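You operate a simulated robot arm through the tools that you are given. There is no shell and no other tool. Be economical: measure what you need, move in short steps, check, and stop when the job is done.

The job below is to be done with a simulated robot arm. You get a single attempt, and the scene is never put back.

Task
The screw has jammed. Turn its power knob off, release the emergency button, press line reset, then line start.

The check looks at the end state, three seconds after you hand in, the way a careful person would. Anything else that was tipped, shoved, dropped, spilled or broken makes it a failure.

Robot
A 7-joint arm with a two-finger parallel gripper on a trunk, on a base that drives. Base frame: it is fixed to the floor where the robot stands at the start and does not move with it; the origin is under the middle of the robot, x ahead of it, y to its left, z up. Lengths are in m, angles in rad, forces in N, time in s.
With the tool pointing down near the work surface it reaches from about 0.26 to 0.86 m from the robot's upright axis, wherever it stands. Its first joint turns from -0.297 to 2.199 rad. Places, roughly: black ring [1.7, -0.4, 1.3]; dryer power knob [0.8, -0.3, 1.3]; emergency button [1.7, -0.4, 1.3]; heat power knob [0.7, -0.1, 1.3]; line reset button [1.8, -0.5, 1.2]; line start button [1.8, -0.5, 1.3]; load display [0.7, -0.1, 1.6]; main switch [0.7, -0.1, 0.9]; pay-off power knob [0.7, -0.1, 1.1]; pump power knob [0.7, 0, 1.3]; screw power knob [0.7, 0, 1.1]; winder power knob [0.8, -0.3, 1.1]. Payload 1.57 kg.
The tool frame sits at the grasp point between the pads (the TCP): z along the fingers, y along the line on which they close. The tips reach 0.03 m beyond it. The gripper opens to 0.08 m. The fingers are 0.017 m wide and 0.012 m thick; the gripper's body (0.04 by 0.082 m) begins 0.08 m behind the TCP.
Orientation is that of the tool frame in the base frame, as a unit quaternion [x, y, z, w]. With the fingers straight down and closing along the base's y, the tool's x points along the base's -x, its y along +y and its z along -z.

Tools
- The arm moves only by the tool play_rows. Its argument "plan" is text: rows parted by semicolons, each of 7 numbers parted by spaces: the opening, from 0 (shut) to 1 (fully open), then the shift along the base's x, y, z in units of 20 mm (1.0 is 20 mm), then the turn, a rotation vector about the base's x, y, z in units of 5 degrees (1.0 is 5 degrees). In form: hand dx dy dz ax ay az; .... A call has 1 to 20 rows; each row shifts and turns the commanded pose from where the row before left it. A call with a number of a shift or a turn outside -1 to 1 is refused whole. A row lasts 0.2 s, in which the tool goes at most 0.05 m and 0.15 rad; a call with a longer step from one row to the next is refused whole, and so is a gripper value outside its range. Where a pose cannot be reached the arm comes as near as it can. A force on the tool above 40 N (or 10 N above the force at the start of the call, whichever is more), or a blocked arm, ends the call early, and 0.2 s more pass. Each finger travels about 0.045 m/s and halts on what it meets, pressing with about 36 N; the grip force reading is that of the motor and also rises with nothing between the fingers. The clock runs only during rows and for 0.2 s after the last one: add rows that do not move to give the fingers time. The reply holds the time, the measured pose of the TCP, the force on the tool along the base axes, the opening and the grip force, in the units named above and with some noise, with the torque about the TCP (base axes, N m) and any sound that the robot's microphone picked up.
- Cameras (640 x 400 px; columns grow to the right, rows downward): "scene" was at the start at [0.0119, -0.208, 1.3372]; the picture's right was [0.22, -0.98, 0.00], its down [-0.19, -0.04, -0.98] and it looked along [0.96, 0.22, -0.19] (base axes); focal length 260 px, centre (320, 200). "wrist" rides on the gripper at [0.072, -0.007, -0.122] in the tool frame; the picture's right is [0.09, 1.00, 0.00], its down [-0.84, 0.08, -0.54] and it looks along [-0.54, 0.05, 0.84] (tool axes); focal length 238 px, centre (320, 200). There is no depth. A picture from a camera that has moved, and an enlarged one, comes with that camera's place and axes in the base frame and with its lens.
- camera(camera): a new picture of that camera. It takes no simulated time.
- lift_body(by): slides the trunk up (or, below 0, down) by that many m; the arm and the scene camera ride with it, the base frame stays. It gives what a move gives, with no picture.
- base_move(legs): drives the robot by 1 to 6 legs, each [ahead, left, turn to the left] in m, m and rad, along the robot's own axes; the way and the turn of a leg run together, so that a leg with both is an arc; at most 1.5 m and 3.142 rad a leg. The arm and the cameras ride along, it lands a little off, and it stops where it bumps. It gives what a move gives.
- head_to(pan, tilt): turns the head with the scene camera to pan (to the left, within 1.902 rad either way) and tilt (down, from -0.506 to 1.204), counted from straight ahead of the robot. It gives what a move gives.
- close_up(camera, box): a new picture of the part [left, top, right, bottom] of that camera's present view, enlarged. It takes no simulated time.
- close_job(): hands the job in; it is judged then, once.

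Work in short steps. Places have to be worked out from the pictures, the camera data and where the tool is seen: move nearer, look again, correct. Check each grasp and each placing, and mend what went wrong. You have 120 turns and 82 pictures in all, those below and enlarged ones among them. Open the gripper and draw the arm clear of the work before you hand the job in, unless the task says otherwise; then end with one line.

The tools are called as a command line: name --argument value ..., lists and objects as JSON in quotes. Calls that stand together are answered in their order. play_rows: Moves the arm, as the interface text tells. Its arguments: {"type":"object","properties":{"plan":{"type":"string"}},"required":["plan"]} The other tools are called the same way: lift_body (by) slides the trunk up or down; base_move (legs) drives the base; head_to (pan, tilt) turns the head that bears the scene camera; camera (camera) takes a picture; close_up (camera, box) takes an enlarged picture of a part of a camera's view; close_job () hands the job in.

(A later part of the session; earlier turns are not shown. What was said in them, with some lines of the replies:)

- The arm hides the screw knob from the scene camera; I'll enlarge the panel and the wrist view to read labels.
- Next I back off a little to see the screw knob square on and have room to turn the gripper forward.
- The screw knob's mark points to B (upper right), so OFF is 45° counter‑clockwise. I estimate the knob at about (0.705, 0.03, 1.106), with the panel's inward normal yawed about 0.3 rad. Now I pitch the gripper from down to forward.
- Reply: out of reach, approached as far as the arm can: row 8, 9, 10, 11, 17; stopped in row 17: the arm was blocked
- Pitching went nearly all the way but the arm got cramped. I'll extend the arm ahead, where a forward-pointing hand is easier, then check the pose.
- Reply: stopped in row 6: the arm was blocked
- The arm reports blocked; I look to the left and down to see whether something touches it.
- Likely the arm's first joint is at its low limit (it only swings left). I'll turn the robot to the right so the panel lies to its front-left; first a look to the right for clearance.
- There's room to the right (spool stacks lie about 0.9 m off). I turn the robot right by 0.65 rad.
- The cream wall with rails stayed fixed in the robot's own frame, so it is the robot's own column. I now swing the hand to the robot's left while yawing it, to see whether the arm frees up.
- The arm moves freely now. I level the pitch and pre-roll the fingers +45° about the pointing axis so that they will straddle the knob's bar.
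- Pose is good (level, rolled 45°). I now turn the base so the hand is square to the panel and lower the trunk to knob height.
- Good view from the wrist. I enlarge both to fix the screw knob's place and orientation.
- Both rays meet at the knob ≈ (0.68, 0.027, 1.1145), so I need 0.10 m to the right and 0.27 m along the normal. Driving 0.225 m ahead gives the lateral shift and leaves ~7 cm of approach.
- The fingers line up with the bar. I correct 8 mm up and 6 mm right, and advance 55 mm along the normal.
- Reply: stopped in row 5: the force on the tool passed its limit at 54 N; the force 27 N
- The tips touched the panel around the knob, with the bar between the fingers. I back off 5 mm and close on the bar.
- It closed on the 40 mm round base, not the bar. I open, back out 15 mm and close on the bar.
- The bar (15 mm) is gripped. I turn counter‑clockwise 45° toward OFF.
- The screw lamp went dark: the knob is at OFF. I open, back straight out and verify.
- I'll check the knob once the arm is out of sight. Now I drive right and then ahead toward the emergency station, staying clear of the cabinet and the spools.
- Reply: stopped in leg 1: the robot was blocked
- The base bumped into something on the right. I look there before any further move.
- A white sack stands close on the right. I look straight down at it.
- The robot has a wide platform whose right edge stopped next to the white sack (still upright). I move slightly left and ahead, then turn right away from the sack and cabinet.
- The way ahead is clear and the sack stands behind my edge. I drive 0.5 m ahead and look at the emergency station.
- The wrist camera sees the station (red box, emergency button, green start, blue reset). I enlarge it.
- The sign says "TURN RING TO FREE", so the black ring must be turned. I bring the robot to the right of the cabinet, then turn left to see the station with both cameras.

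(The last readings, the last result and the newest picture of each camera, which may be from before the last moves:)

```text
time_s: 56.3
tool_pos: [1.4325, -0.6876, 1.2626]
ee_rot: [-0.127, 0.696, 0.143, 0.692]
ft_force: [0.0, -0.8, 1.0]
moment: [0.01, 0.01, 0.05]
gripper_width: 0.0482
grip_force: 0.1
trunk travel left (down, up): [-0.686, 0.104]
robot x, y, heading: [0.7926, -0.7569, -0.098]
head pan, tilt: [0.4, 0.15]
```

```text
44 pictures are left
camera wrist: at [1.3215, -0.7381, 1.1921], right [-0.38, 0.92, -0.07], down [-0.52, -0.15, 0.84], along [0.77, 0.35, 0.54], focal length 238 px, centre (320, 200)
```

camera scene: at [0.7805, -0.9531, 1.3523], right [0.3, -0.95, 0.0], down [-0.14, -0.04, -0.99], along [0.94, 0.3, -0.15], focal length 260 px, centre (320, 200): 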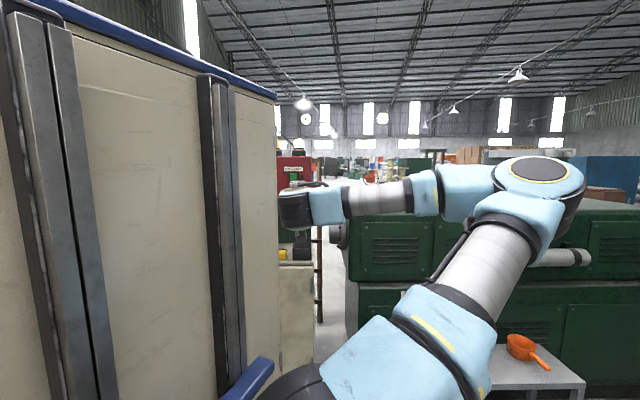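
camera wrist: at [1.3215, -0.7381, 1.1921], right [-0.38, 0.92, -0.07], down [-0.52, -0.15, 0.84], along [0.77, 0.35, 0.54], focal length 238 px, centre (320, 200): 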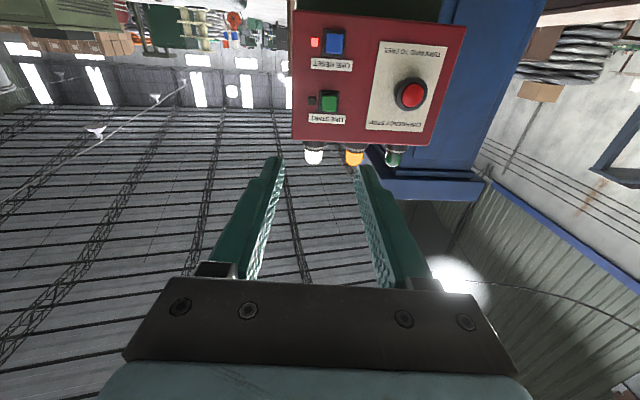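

The button triangulates to ≈(1.719, −0.383, 1.257), start ≈(1.80, −0.518, 1.286), reset ≈(1.79, −0.519, 1.184). I enlarge the station to get the ring, face orientation and lamp states.

close_up --camera "wrist" --box '[285, 0, 475, 170]'

close_up --camera "wrist" --box '[360, 50, 460, 130]'

```text
2.35 times, centred on (380, 85) of wrist
camera zoom: at [1.3215, -0.7381, 1.1921], right [-0.38, 0.92, -0.07], down [-0.52, -0.15, 0.84], along [0.77, 0.35, 0.54], focal length 561 px, centre (179, 471)
```

zoom: 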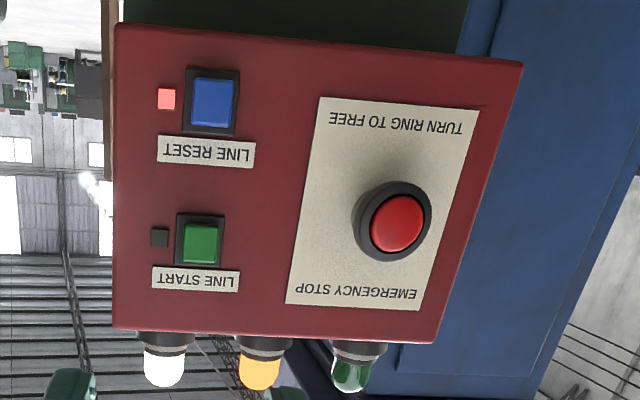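

```text
5.00 times, centred on (410, 90) of wrist
camera zoom: at [1.3215, -0.7381, 1.1921], right [-0.38, 0.92, -0.07], down [-0.52, -0.15, 0.84], along [0.77, 0.35, 0.54], focal length 1192 px, centre (-130, 750)
```

zoom: 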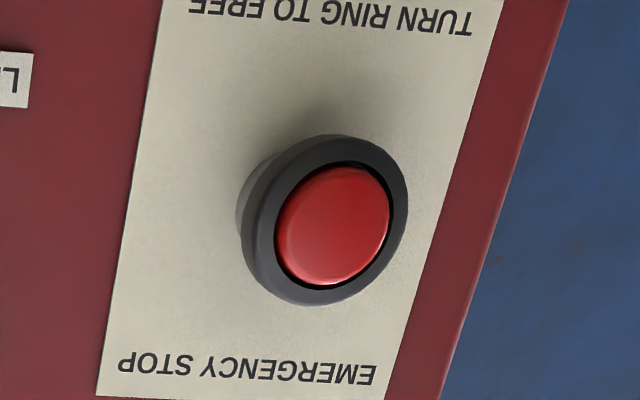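

The ring is about 60 mm across. I drive 0.2 m ahead, then swing the hand left toward the button axis, squaring it to the face (yaw ≈0.305), fingers fully open.

base_move --legs '[[0.16, 0, 0]]'

play_rows --plan "1 -0.285 0.906 0 0 0 -0.9;1 -0.285 0.906 0 0 0 -0.9;1 -0.285 0.906 0 0 0 -0.9;1 -0.285 0.906 0 0 0 -0.9;1 -0.285 0.906 0 0 0 -0.9;1 -0.285 0.906 0 0 0 0;1 0 0 0 0 0 0"

camera --camera "wrist"

camera --camera "scene"

```text
time_s: 57.7
tool_pos: [1.592, -0.7023, 1.2638]
ee_rot: [-0.128, 0.696, 0.144, 0.691]
ft_force: [-0.3, -0.5, -0.1]
moment: [0.0, 0.0, -0.02]
gripper_width: 0.048
grip_force: 0.0
trunk travel left (down, up): [-0.686, 0.104]
robot x, y, heading: [0.9515, -0.7727, -0.097]
head pan, tilt: [0.4, 0.15]
```

```text
time_s: 59.5
tool_pos: [1.6105, -0.6567, 1.2513]
ee_rot: [0.059, 0.711, -0.048, 0.699]
ft_force: [0.3, -0.1, 0.4]
moment: [-0.02, -0.01, -0.02]
gripper_width: 0.0799
grip_force: 0.1
trunk travel left (down, up): [-0.686, 0.104]
robot x, y, heading: [0.9536, -0.7775, -0.097]
head pan, tilt: [0.4, 0.15]
stopped in row 7: the arm was blocked; the commanded pose is now the measured one
```

```text
41 pictures are left
camera wrist: at [1.4875, -0.644, 1.1822], right [0.15, 0.99, -0.08], down [-0.51, 0.14, 0.85], along [0.85, -0.09, 0.53], focal length 238 px, centre (320, 200)
```

wrist: 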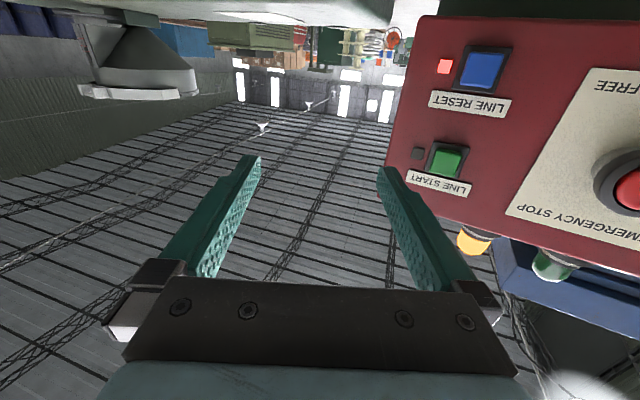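

```text
40 pictures are left
camera scene: at [0.946, -0.9715, 1.3515], right [0.3, -0.95, 0.0], down [-0.15, -0.04, -0.99], along [0.94, 0.3, -0.15], focal length 260 px, centre (320, 200)
```

scene: 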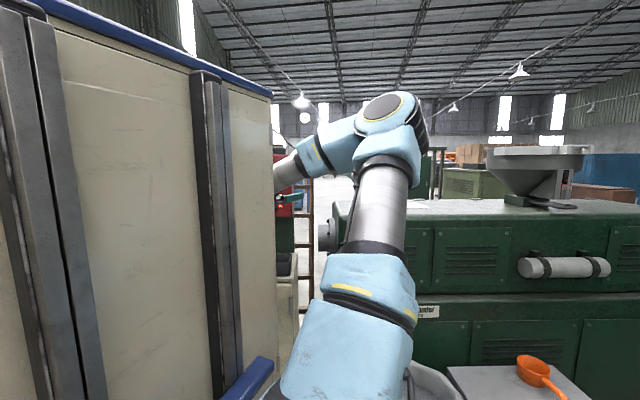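

I over-rotated (units slip: 22° instead of 4.5°), which drove the wrist to its limit. I turn back left by 26° to face the panel squarely.

play_rows --plan "1 -0.2 0 0 0 0 1;1 -0.2 0 0 0 0 1;1 -0.2 0 0 0 0 1;1 -0.2 0 0.2 0 0 1;1 -0.2 0 0.2 0 0 1;1 0 0 0 0 0 0.2;1 0 0 0 0 0 0"

```text
time_s: 61.1
tool_pos: [1.5946, -0.6467, 1.2632]
ee_rot: [-0.1, 0.704, 0.113, 0.694]
ft_force: [-0.1, -0.7, -0.6]
moment: [-0.01, 0.01, 0.02]
gripper_width: 0.08
grip_force: 0.1
trunk travel left (down, up): [-0.686, 0.104]
robot x, y, heading: [0.951, -0.7756, -0.095]
head pan, tilt: [0.4, 0.15]
```

Now square (yaw 0.303). I slide the hand 0.2 m left, parallel to the face.

play_rows --plan "1 -0.3 0.954 0 0 0 0;1 -0.3 0.954 0 0 0 0;1 -0.3 0.954 0 0 0 0;1 -0.3 0.954 0 0 0 0;1 -0.3 0.954 0 0 0 0;1 -0.3 0.954 0 0 0 0;1 -0.3 0.954 0 0 0 0;1 0 0 0 0 0 0"

camera --camera "wrist"

camera --camera "scene"

```text
time_s: 63.1
tool_pos: [1.6112, -0.5864, 1.2468]
ee_rot: [-0.055, 0.714, 0.049, 0.696]
ft_force: [-1.6, -0.7, 0.9]
moment: [-0.01, -0.02, 0.04]
gripper_width: 0.0799
grip_force: 0.1
trunk travel left (down, up): [-0.686, 0.104]
robot x, y, heading: [0.9512, -0.7798, -0.1]
head pan, tilt: [0.4, 0.15]
stopped in row 8: the arm was blocked; the commanded pose is now the measured one
```

```text
39 pictures are left
camera wrist: at [1.489, -0.6124, 1.1791], right [-0.15, 0.98, -0.1], down [-0.53, 0.01, 0.85], along [0.84, 0.18, 0.52], focal length 238 px, centre (320, 200)
```

wrist: 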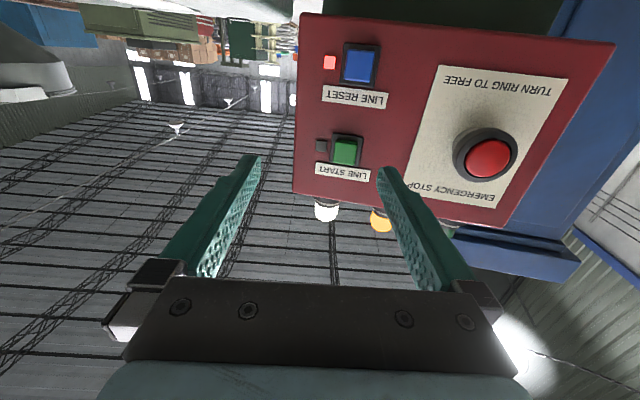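

```text
38 pictures are left
camera scene: at [0.9456, -0.9716, 1.3513], right [0.3, -0.95, 0.0], down [-0.15, -0.04, -0.99], along [0.94, 0.3, -0.15], focal length 260 px, centre (320, 200)
```

scene: 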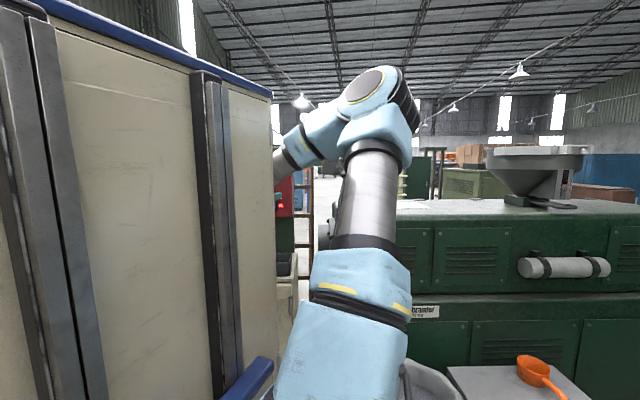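

The reach geometry is the issue: the arm's base sits front-right on the platform, and the hand is now too far round to its left. Turning the robot left to about +0.3 rad (parallel to the cabinet side) puts the button almost straight ahead of the arm.

base_move --legs '[[0, 0, 0.4]]'

camera --camera "wrist"

camera --camera "scene"

```text
time_s: 64.7
tool_pos: [1.4846, -0.3457, 1.2489]
ee_rot: [-0.196, 0.688, 0.185, 0.674]
ft_force: [-1.0, 0.0, 0.1]
moment: [-0.02, 0.0, 0.0]
gripper_width: 0.0801
grip_force: 0.1
trunk travel left (down, up): [-0.686, 0.104]
robot x, y, heading: [0.9542, -0.7797, 0.304]
head pan, tilt: [0.4, 0.15]
```

```text
37 pictures are left
camera wrist: at [1.3823, -0.4157, 1.1794], right [-0.52, 0.85, -0.1], down [-0.49, -0.2, 0.85], along [0.7, 0.49, 0.52], focal length 238 px, centre (320, 200)
```

wrist: 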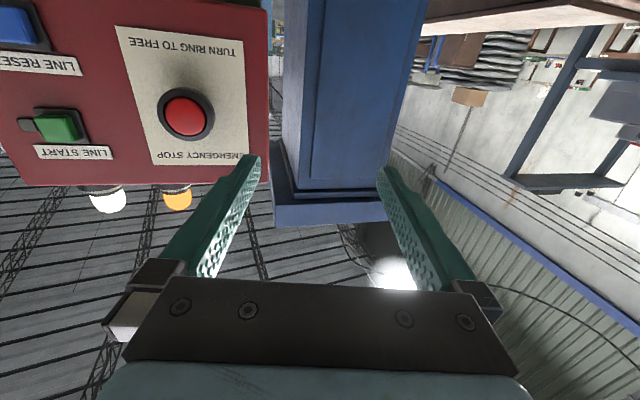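

```text
36 pictures are left
camera scene: at [1.0229, -0.958, 1.352], right [0.65, -0.76, 0.0], down [-0.12, -0.1, -0.99], along [0.75, 0.64, -0.15], focal length 260 px, centre (320, 200)
```

scene: 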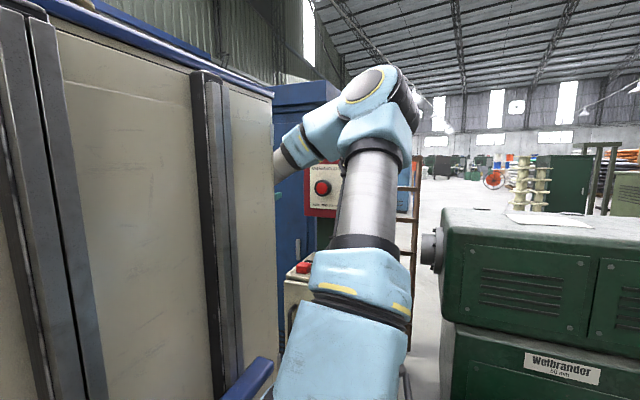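

Now the button is right of the hand by 0.105 m and 0.21 m ahead, and the hand yaw is 0.24 too far left. I correct both together.

play_rows --plan "1 0.3 -0.954 0.08 0 0 -0.55;1 0.3 -0.954 0.08 0 0 -0.55;1 0.3 -0.954 0.08 0 0 -0.55;1 0.3 -0.954 0.08 0 0 -0.55;1 0.3 -0.954 0.08 0 0 -0.55;1 0.08 -0.25 0 0 0 0;1 0 0 0 0 0 0"

camera --camera "wrist"

```text
time_s: 66.5
tool_pos: [1.5509, -0.4538, 1.2387]
ee_rot: [-0.093, 0.722, 0.084, 0.68]
ft_force: [0.6, 0.3, 0.8]
moment: [-0.03, -0.02, 0.0]
gripper_width: 0.0799
grip_force: 0.1
trunk travel left (down, up): [-0.686, 0.104]
robot x, y, heading: [0.956, -0.7724, 0.303]
head pan, tilt: [0.4, 0.15]
stopped in row 7: the arm was blocked; the commanded pose is now the measured one
```

```text
35 pictures are left
camera wrist: at [1.4305, -0.4919, 1.1746], right [-0.25, 0.96, -0.1], down [-0.49, -0.04, 0.87], along [0.83, 0.26, 0.49], focal length 238 px, centre (320, 200)
```

wrist: 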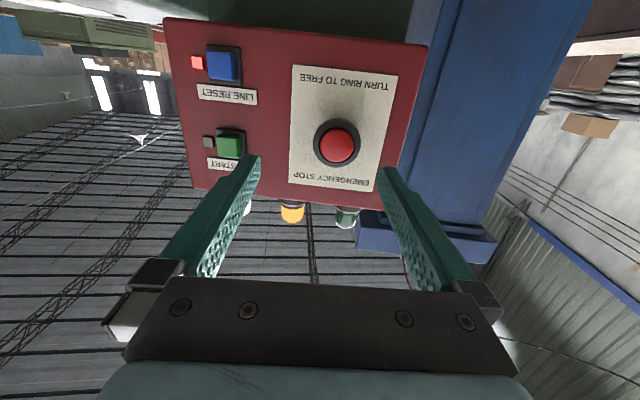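

The wrist limit shows up when the hand lies too far left of the arm's base. I shift the base 7 cm left and 8 cm back; my estimate leaves ~7 cm to the cabinet corner. First I look down left-side? The column hides it, so I move in small steps.

base_move --legs '[[-0.08, 0.0, 0], [0, 0.04, 0], [0, 0.03, 0]]'

play_rows --plan "1 0.5 0.1 0.2 0 0 0;1 0.5 0.1 0.2 0.15 -0.5 0.4;1 0.5 0 0.2 0 0 0.4;1 0 0 0.2 0 0 0;1 0 0 0 0 0 0"

```text
time_s: 68.4
tool_pos: [1.4675, -0.4469, 1.2397]
ee_rot: [-0.079, 0.724, 0.077, 0.681]
ft_force: [0.0, -0.2, 0.0]
moment: [0.03, -0.01, -0.02]
gripper_width: 0.0802
grip_force: 0.1
trunk travel left (down, up): [-0.686, 0.104]
robot x, y, heading: [0.8609, -0.7605, 0.303]
head pan, tilt: [0.4, 0.15]
stopped in leg 3: the robot was blocked; the commanded pose is now the measured one
```

```text
time_s: 69.6
tool_pos: [1.4868, -0.4439, 1.2607]
ee_rot: [-0.105, 0.701, 0.108, 0.697]
ft_force: [0.0, -0.8, 0.6]
moment: [0.02, 0.02, -0.01]
gripper_width: 0.0801
grip_force: 0.1
trunk travel left (down, up): [-0.686, 0.104]
robot x, y, heading: [0.867, -0.7594, 0.3]
head pan, tilt: [0.4, 0.15]
```

The base touched the cabinet side and stopped; I ease off 2 cm right. The hand is now square (yaw 0.303, level) and nearly on the button's axis; a picture to refine.

base_move --legs '[[0, -0.015, 0]]'

camera --camera "wrist"

close_up --camera "wrist" --box '[200, 60, 440, 210]'

```text
time_s: 70.3
tool_pos: [1.4912, -0.4572, 1.2618]
ee_rot: [-0.103, 0.701, 0.106, 0.697]
ft_force: [0.3, -0.3, 0.4]
moment: [0.01, -0.02, 0.0]
gripper_width: 0.0802
grip_force: 0.1
trunk travel left (down, up): [-0.686, 0.104]
robot x, y, heading: [0.8675, -0.7707, 0.303]
head pan, tilt: [0.4, 0.15]
```

```text
34 pictures are left
camera wrist: at [1.376, -0.5004, 1.191], right [-0.29, 0.95, -0.09], down [-0.54, -0.09, 0.84], along [0.79, 0.29, 0.54], focal length 238 px, centre (320, 200)
```

wrist: 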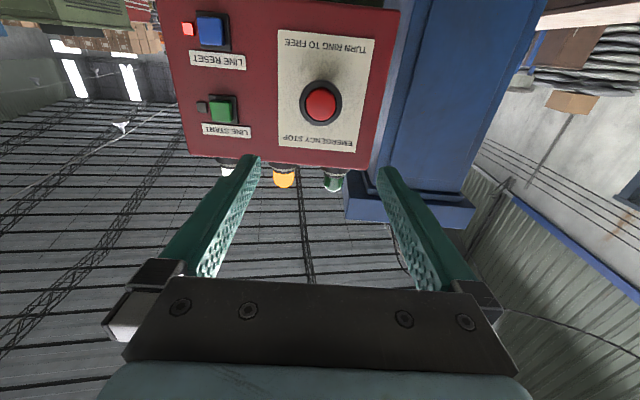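

```text
2.67 times, centred on (320, 135) of wrist
camera zoom: at [1.376, -0.5004, 1.191], right [-0.29, 0.95, -0.09], down [-0.54, -0.09, 0.84], along [0.79, 0.29, 0.54], focal length 636 px, centre (320, 373)
```

zoom: 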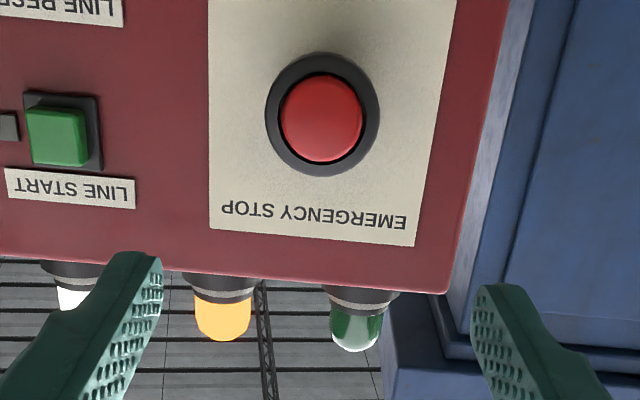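

Ring centre refined: (1.719, −0.389, 1.257); the hand is aligned laterally within a millimetre. I advance 0.19 m along the normal.

play_rows --plan "1 0.9076 0.2776 -0.2 0 0 0;1 0.9076 0.2776 0 0 0 0;1 0.9076 0.2776 0 0 0 0;1 0.9076 0.2776 0 0 0 0;1 0.9076 0.2776 0 0 0 0;1 0.9076 0.2776 0 0 0 0;1 0.9076 0.2776 0 0 0 0;1 0.9076 0.2776 0 0 0 0;1 0.9076 0.2776 0 0 0 0;1 0 0 0 0 0 0"

camera --camera "wrist"

```text
time_s: 72.5
tool_pos: [1.6547, -0.4076, 1.2578]
ee_rot: [-0.104, 0.701, 0.108, 0.697]
ft_force: [0.1, 0.2, -0.6]
moment: [0.01, 0.0, 0.04]
gripper_width: 0.0798
grip_force: 0.0
trunk travel left (down, up): [-0.686, 0.104]
robot x, y, heading: [0.8672, -0.7741, 0.302]
head pan, tilt: [0.4, 0.15]
```

```text
32 pictures are left
camera wrist: at [1.5395, -0.45, 1.187], right [-0.29, 0.95, -0.09], down [-0.54, -0.09, 0.84], along [0.79, 0.29, 0.54], focal length 238 px, centre (320, 200)
```

wrist: 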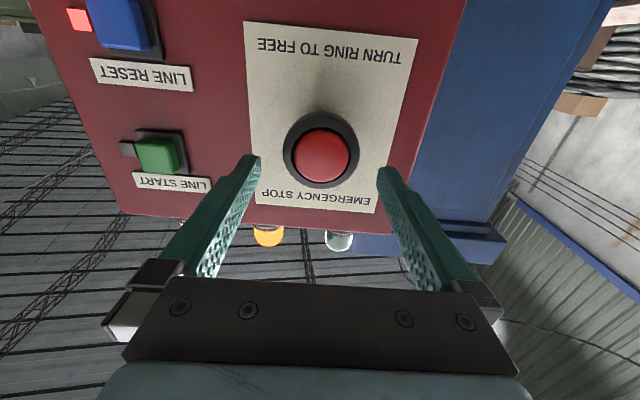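

Centred. I advance 50 mm so the tips pass over the ring.

play_rows --plan "1 0.8 0.245 0 0 0 0;1 0.8 0.245 0 0 0 0;1 0.8 0.245 0 0 0 0;1 0 0 0 0 0 0"

camera --camera "wrist"

```text
time_s: 73.5
tool_pos: [1.7036, -0.3918, 1.2576]
ee_rot: [-0.104, 0.701, 0.106, 0.698]
ft_force: [-0.2, -0.8, 0.1]
moment: [0.02, 0.02, 0.01]
gripper_width: 0.0799
grip_force: 0.1
trunk travel left (down, up): [-0.686, 0.104]
robot x, y, heading: [0.8659, -0.7742, 0.304]
head pan, tilt: [0.4, 0.15]
```

```text
31 pictures are left
camera wrist: at [1.588, -0.4352, 1.1869], right [-0.29, 0.95, -0.09], down [-0.54, -0.09, 0.84], along [0.79, 0.29, 0.54], focal length 238 px, centre (320, 200)
```

wrist: 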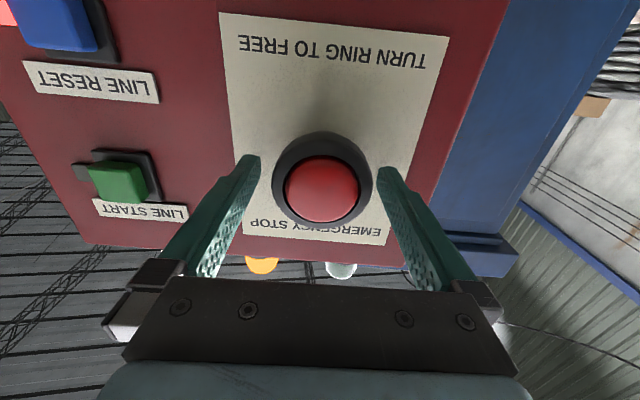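

The ring is between the fingers; I close on it.

play_rows --plan "0 0 0 0 0 0 0;0 0 0 0 0 0 0;0 0 0 0 0 0 0"

camera --camera "wrist"

```text
time_s: 74.3
tool_pos: [1.7025, -0.3919, 1.258]
ee_rot: [-0.104, 0.701, 0.107, 0.697]
ft_force: [1.5, 4.3, 0.5]
moment: [0.02, -0.06, 0.62]
gripper_width: 0.0593
grip_force: 28.6
trunk travel left (down, up): [-0.686, 0.104]
robot x, y, heading: [0.8665, -0.777, 0.302]
head pan, tilt: [0.4, 0.15]
```

```text
30 pictures are left
camera wrist: at [1.5876, -0.4346, 1.1868], right [-0.3, 0.95, -0.09], down [-0.54, -0.09, 0.84], along [0.79, 0.29, 0.54], focal length 238 px, centre (320, 200)
```

wrist: 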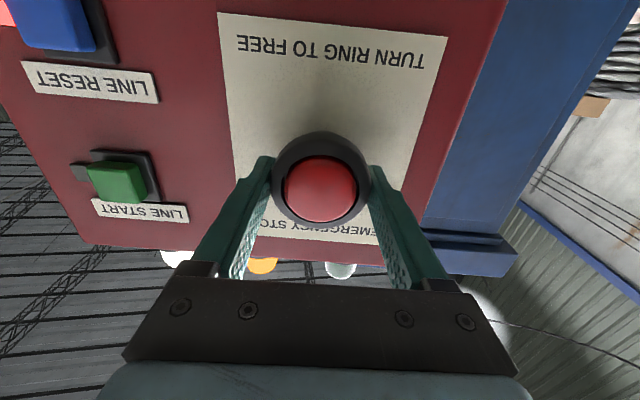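

Ring gripped (59 mm). I turn it clockwise 45° and watch torque, sound and the button.

play_rows --plan "0 0 0 0 0.955 0.292 0;0 0 0 0 0.955 0.292 0;0 0 0 0 0.955 0.292 0;0 0 0 0 0.955 0.292 0;0 0 0 0 0.955 0.292 0;0 0 0 0 0.955 0.292 0;0 0 0 0 0.955 0.292 0;0 0 0 0 0.955 0.292 0;0 0 0 0 0.955 0.292 0;0 0 0 0 0 0 0"

camera --camera "wrist"

```text
time_s: 76.5
tool_pos: [1.7027, -0.3941, 1.2563]
ee_rot: [0.171, 0.687, 0.367, 0.604]
ft_force: [-5.4, -6.8, -9.4]
moment: [-0.07, -0.01, 0.93]
gripper_width: 0.0591
grip_force: 45.8
trunk travel left (down, up): [-0.686, 0.104]
robot x, y, heading: [0.8656, -0.7748, 0.304]
head pan, tilt: [0.4, 0.15]
```

```text
29 pictures are left
camera wrist: at [1.5728, -0.3862, 1.2023], right [-0.23, 0.73, 0.64], down [-0.36, -0.68, 0.65], along [0.91, -0.08, 0.41], focal length 238 px, centre (320, 200)
```

wrist: 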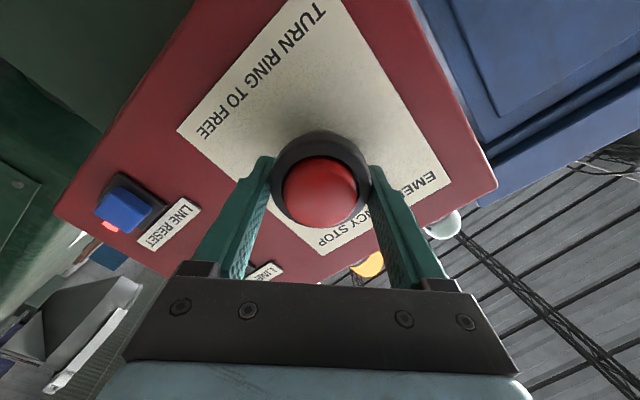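

The ring turned with little torque and the red head looks raised. I release, back off 6 cm and roll back to verify.

play_rows --plan "1 0 0 0 0 0 0;1 0 0 0 0 0 0;1 -0.955 -0.292 0 0 0 0;1 -0.955 -0.292 0 0 0 0;1 -0.955 -0.292 0 0 0 0;1 -0.955 -0.292 0 0 0 0;1 0 0 0 -0.955 -0.292 0;1 0 0 0 -0.955 -0.292 0;1 0 0 0 -0.955 -0.292 0;1 0 0 0 -0.955 -0.292 0;1 0 0 0 -0.955 -0.292 0;1 0 0 0 -0.955 -0.292 0;1 0 0 0 -0.955 -0.292 0;1 0 0 0 -0.955 -0.292 0;1 0 0 0 -0.955 -0.292 0;1 0 0 0 0 0 0"

camera --camera "wrist"

```text
time_s: 80.0
tool_pos: [1.6258, -0.4165, 1.2591]
ee_rot: [-0.105, 0.701, 0.108, 0.697]
ft_force: [0.0, -0.5, -0.1]
moment: [-0.02, 0.01, 0.04]
gripper_width: 0.0801
grip_force: 0.1
trunk travel left (down, up): [-0.686, 0.104]
robot x, y, heading: [0.8701, -0.7738, 0.299]
head pan, tilt: [0.4, 0.15]
```

```text
28 pictures are left
camera wrist: at [1.5115, -0.4586, 1.1874], right [-0.29, 0.95, -0.09], down [-0.54, -0.09, 0.84], along [0.79, 0.29, 0.54], focal length 238 px, centre (320, 200)
```

wrist: 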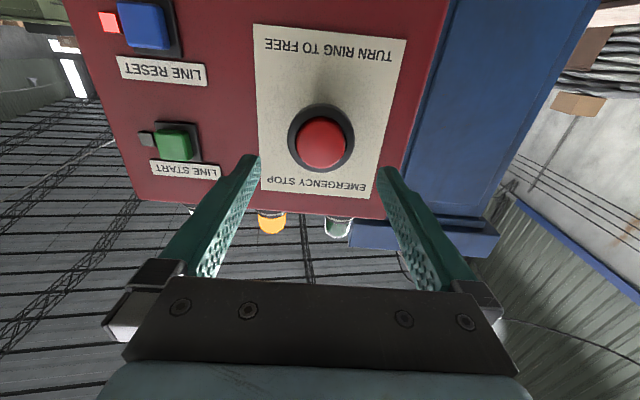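

close_up --camera "wrist" --box '[250, 70, 410, 200]'

```text
3.08 times, centred on (330, 135) of wrist
camera zoom: at [1.5115, -0.4586, 1.1874], right [-0.29, 0.95, -0.09], down [-0.54, -0.09, 0.84], along [0.79, 0.29, 0.54], focal length 733 px, centre (289, 400)
```

zoom: 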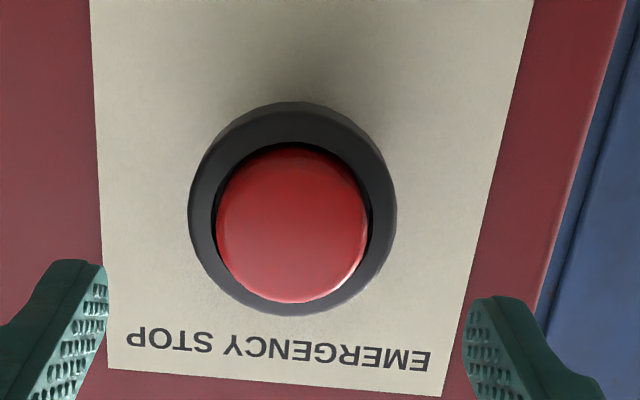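

The red head now stands proud of the ring: released. The reset lamp is still lit. I close the fingers and shift 0.153 m right and 0.075 m down, in front of LINE RESET (≈1.797, −0.524, 1.184).

play_rows --plan "0 0.28 -0.907 -0.47 0 0 0;0 0.28 -0.907 -0.47 0 0 0;0 0.28 -0.907 -0.47 0 0 0;0 0.28 -0.907 -0.47 0 0 0;0 0.28 -0.907 -0.47 0 0 0;0 0.28 -0.907 -0.47 0 0 0;0 0.28 -0.907 -0.47 0 0 0;0 0.28 -0.907 -0.47 0 0 0;0 0 0 0 0 0 0"

camera --camera "wrist"

```text
time_s: 82.0
tool_pos: [1.67, -0.5632, 1.184]
ee_rot: [-0.104, 0.701, 0.107, 0.697]
ft_force: [-0.2, -0.9, -0.6]
moment: [0.03, 0.01, -0.01]
gripper_width: 0.0
grip_force: 21.0
trunk travel left (down, up): [-0.686, 0.104]
robot x, y, heading: [0.8679, -0.7706, 0.305]
head pan, tilt: [0.4, 0.15]
```

```text
26 pictures are left
camera wrist: at [1.5558, -0.6035, 1.1118], right [-0.29, 0.95, -0.09], down [-0.54, -0.09, 0.84], along [0.79, 0.29, 0.54], focal length 238 px, centre (320, 200)
```

wrist: 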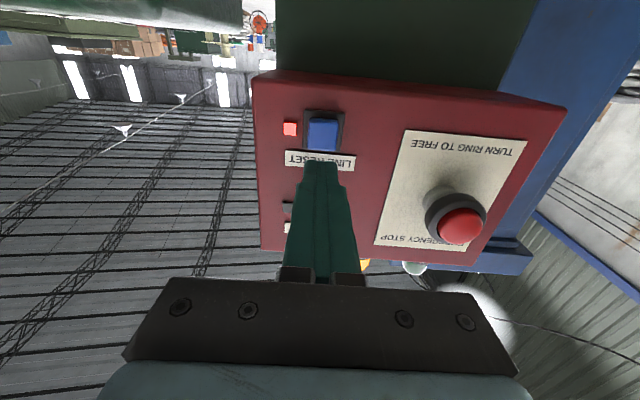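

The emergency head clearly stands out now. A tiny correction (5 mm left, 6 mm up), then I advance and press reset in small steps.

play_rows --plan "0 -0.07 0.24 0.3 0 0 0;0 0.907 0.28 0 0 0 0;0 0.907 0.28 0 0 0 0;0 0.907 0.28 0 0 0 0;0 0.907 0.28 0 0 0 0;0 0.907 0.28 0 0 0 0;0 0 0 0 0 0 0"

camera --camera "wrist"

```text
time_s: 83.5
tool_pos: [1.7533, -0.5301, 1.1875]
ee_rot: [-0.105, 0.701, 0.107, 0.697]
ft_force: [-31.7, -17.3, 8.3]
moment: [0.18, -0.25, -0.14]
gripper_width: 0.0
grip_force: 20.7
trunk travel left (down, up): [-0.686, 0.104]
robot x, y, heading: [0.8662, -0.7744, 0.298]
head pan, tilt: [0.4, 0.15]
heard: click
stopped in row 7: the force on the tool passed its limit at 237 N (the readings are from after the stop); the commanded pose is now the measured one
```

```text
25 pictures are left
camera wrist: at [1.6392, -0.5727, 1.1176], right [-0.3, 0.95, -0.09], down [-0.53, -0.09, 0.84], along [0.79, 0.3, 0.53], focal length 238 px, centre (320, 200)
```

wrist: 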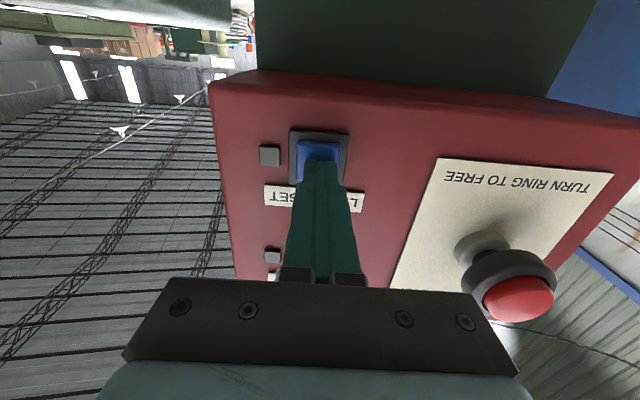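

Click heard and the reset lamp went out. I back off 5 cm and move up in front of LINE START.

play_rows --plan "0 -0.955 -0.295 0 0 0 0;0 -0.955 -0.295 0 0 0 0;0 -0.955 -0.295 0 0 0 0;0 0 0 1 0 0 0;0 0 0 1 0 0 0;0 0 0 1 0 0 0;0 0 0 1 0 0 0;0 0 0 1 0 0 0;0 0 0 0 0 0 0"

camera --camera "wrist"

```text
time_s: 85.5
tool_pos: [1.6987, -0.5451, 1.2848]
ee_rot: [-0.105, 0.703, 0.107, 0.695]
ft_force: [0.1, -0.5, 0.4]
moment: [0.01, 0.02, 0.0]
gripper_width: 0.0
grip_force: 21.4
trunk travel left (down, up): [-0.686, 0.104]
robot x, y, heading: [0.866, -0.7731, 0.303]
head pan, tilt: [0.4, 0.15]
```

```text
24 pictures are left
camera wrist: at [1.5844, -0.5889, 1.2151], right [-0.3, 0.95, -0.09], down [-0.53, -0.09, 0.84], along [0.79, 0.3, 0.53], focal length 238 px, centre (320, 200)
```

wrist: 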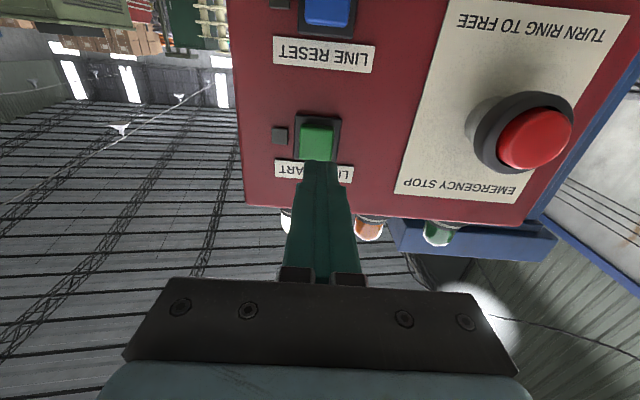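

Aligned with LINE START within a few mm. I approach 3.6 cm, then press in slow 2.5 mm steps.

play_rows --plan "0 0.57 0.177 0.15 0 0 0;0 0.57 0.177 0 0 0 0;0 0.4 0.125 0 0 0 0;0 0.12 0.037 0 0 0 0;0 0.12 0.037 0 0 0 0;0 0.12 0.037 0 0 0 0;0 0.12 0.037 0 0 0 0;0 0.12 0.037 0 0 0 0;0 0.12 0.037 0 0 0 0;0 0 0 0 0 0 0"

camera --camera "wrist"

```text
time_s: 87.7
tool_pos: [1.7449, -0.5336, 1.2883]
ee_rot: [-0.106, 0.703, 0.108, 0.695]
ft_force: [0.2, -0.4, -0.1]
moment: [0.0, 0.0, 0.0]
gripper_width: 0.0
grip_force: 21.2
trunk travel left (down, up): [-0.686, 0.104]
robot x, y, heading: [0.8659, -0.7764, 0.297]
head pan, tilt: [0.4, 0.15]
```

```text
23 pictures are left
camera wrist: at [1.6296, -0.5757, 1.2181], right [-0.3, 0.95, -0.09], down [-0.53, -0.09, 0.84], along [0.79, 0.3, 0.53], focal length 238 px, centre (320, 200)
```

wrist: 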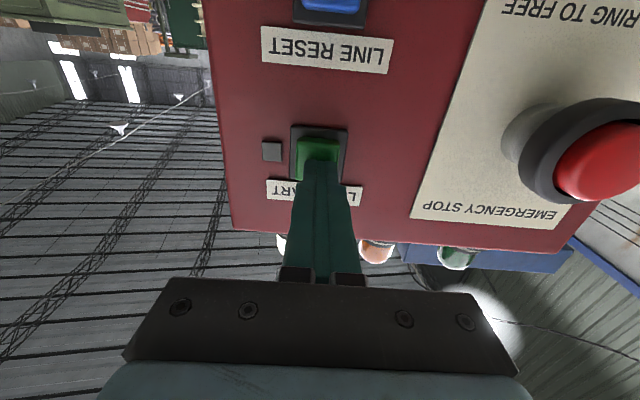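

No contact yet; I continue in slow steps until the click.

play_rows --plan "0 0.12 0.037 0 0 0 0;0 0.12 0.037 0 0 0 0;0 0.12 0.037 0 0 0 0;0 0.12 0.037 0 0 0 0;0 0.12 0.037 0 0 0 0;0 0 0 0 0 0 0"

camera --camera "wrist"

```text
time_s: 89.1
tool_pos: [1.7543, -0.5306, 1.2886]
ee_rot: [-0.105, 0.703, 0.107, 0.695]
ft_force: [-29.7, -16.6, -2.1]
moment: [0.12, 0.03, -0.13]
gripper_width: 0.0
grip_force: 21.5
trunk travel left (down, up): [-0.686, 0.104]
robot x, y, heading: [0.8632, -0.7749, 0.297]
head pan, tilt: [0.4, 0.15]
heard: click
stopped in row 6: the force on the tool passed its limit at 40 N (the readings are from after the stop); the commanded pose is now the measured one
```

```text
22 pictures are left
camera wrist: at [1.6385, -0.5728, 1.2184], right [-0.3, 0.95, -0.09], down [-0.53, -0.09, 0.84], along [0.79, 0.3, 0.53], focal length 238 px, centre (320, 200)
```

wrist: 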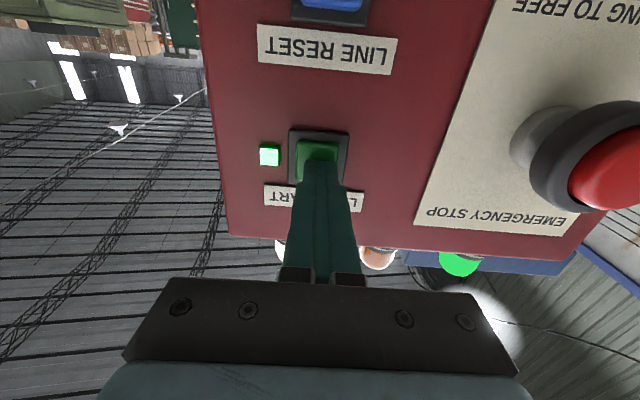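

Start lamp and green beacon are lit. I back the hand straight out and open it, then look again.

play_rows --plan "0 -0.955 -0.295 0 0 0 0;0 -0.955 -0.295 0 0 0 0;0 -0.955 -0.295 0 0 0 0;0 -0.955 -0.295 0 0 0 0;0 -0.955 -0.295 0 0 0 0;0 -0.955 -0.295 0 0 0 0;0.6 -0.955 -0.295 0 0 0 0;0.6 0 0 0 0 0 0;0.6 0 0 0 0 0 0"

base_move --legs '[[0, -0.06, 0], [-0.35, 0, 0]]'

camera --camera "wrist"

camera --camera "scene"

```text
time_s: 91.1
tool_pos: [1.6219, -0.5701, 1.2876]
ee_rot: [-0.106, 0.703, 0.108, 0.695]
ft_force: [0.2, 0.5, -0.2]
moment: [-0.01, -0.01, -0.01]
gripper_width: 0.0481
grip_force: 0.1
trunk travel left (down, up): [-0.686, 0.104]
robot x, y, heading: [0.8639, -0.7738, 0.3]
head pan, tilt: [0.4, 0.15]
```

```text
time_s: 93.9
tool_pos: [1.3084, -0.7309, 1.2869]
ee_rot: [-0.106, 0.704, 0.108, 0.694]
ft_force: [-0.3, 0.3, -0.3]
moment: [0.04, 0.01, 0.0]
gripper_width: 0.0479
grip_force: 0.0
trunk travel left (down, up): [-0.686, 0.104]
robot x, y, heading: [0.5528, -0.9355, 0.303]
head pan, tilt: [0.4, 0.15]
```

```text
21 pictures are left
camera wrist: at [1.1926, -0.7734, 1.2173], right [-0.3, 0.95, -0.09], down [-0.53, -0.09, 0.84], along [0.79, 0.3, 0.53], focal length 238 px, centre (320, 200)
```

wrist: 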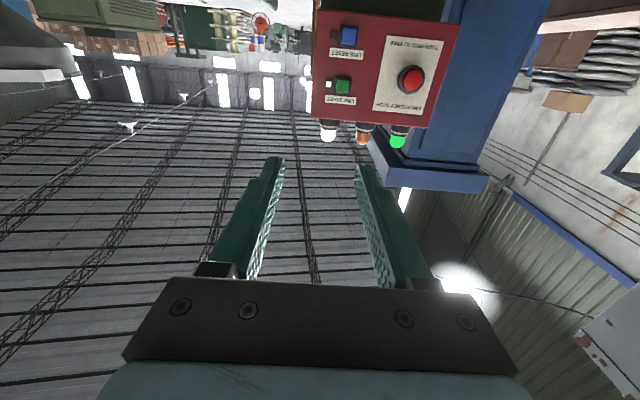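

```text
20 pictures are left
camera scene: at [0.615, -1.1173, 1.3523], right [0.64, -0.76, 0.0], down [-0.11, -0.1, -0.99], along [0.76, 0.64, -0.15], focal length 260 px, centre (320, 200)
```

scene: 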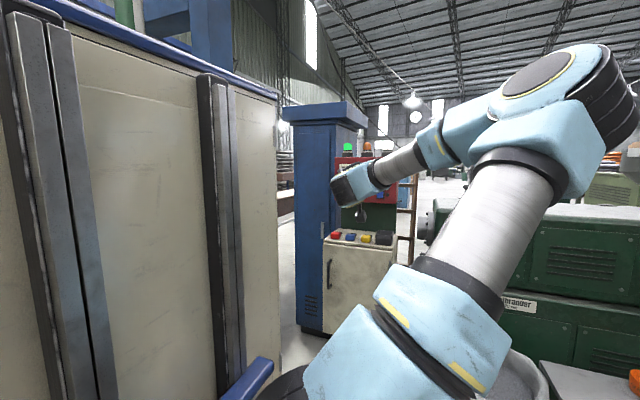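

The check pictures show the line start lamp and green beacon lit, the emergency button released, and the reset lamp out. The screw lamp went dark when the knob was turned to OFF. The hand is open and clear of the work, so I hand the job in.

close_job

```text
The job is handed in.
```

I turned the screw knob to OFF, released the emergency button with its ring, and pressed line reset and then line start. The green beacon was lit at hand-in. I did not see the screw knob again after letting go of it. On the way, the base bumped what looked like the white sack, which stayed upright but may have moved slightly, and later what looked like the cabinet side.
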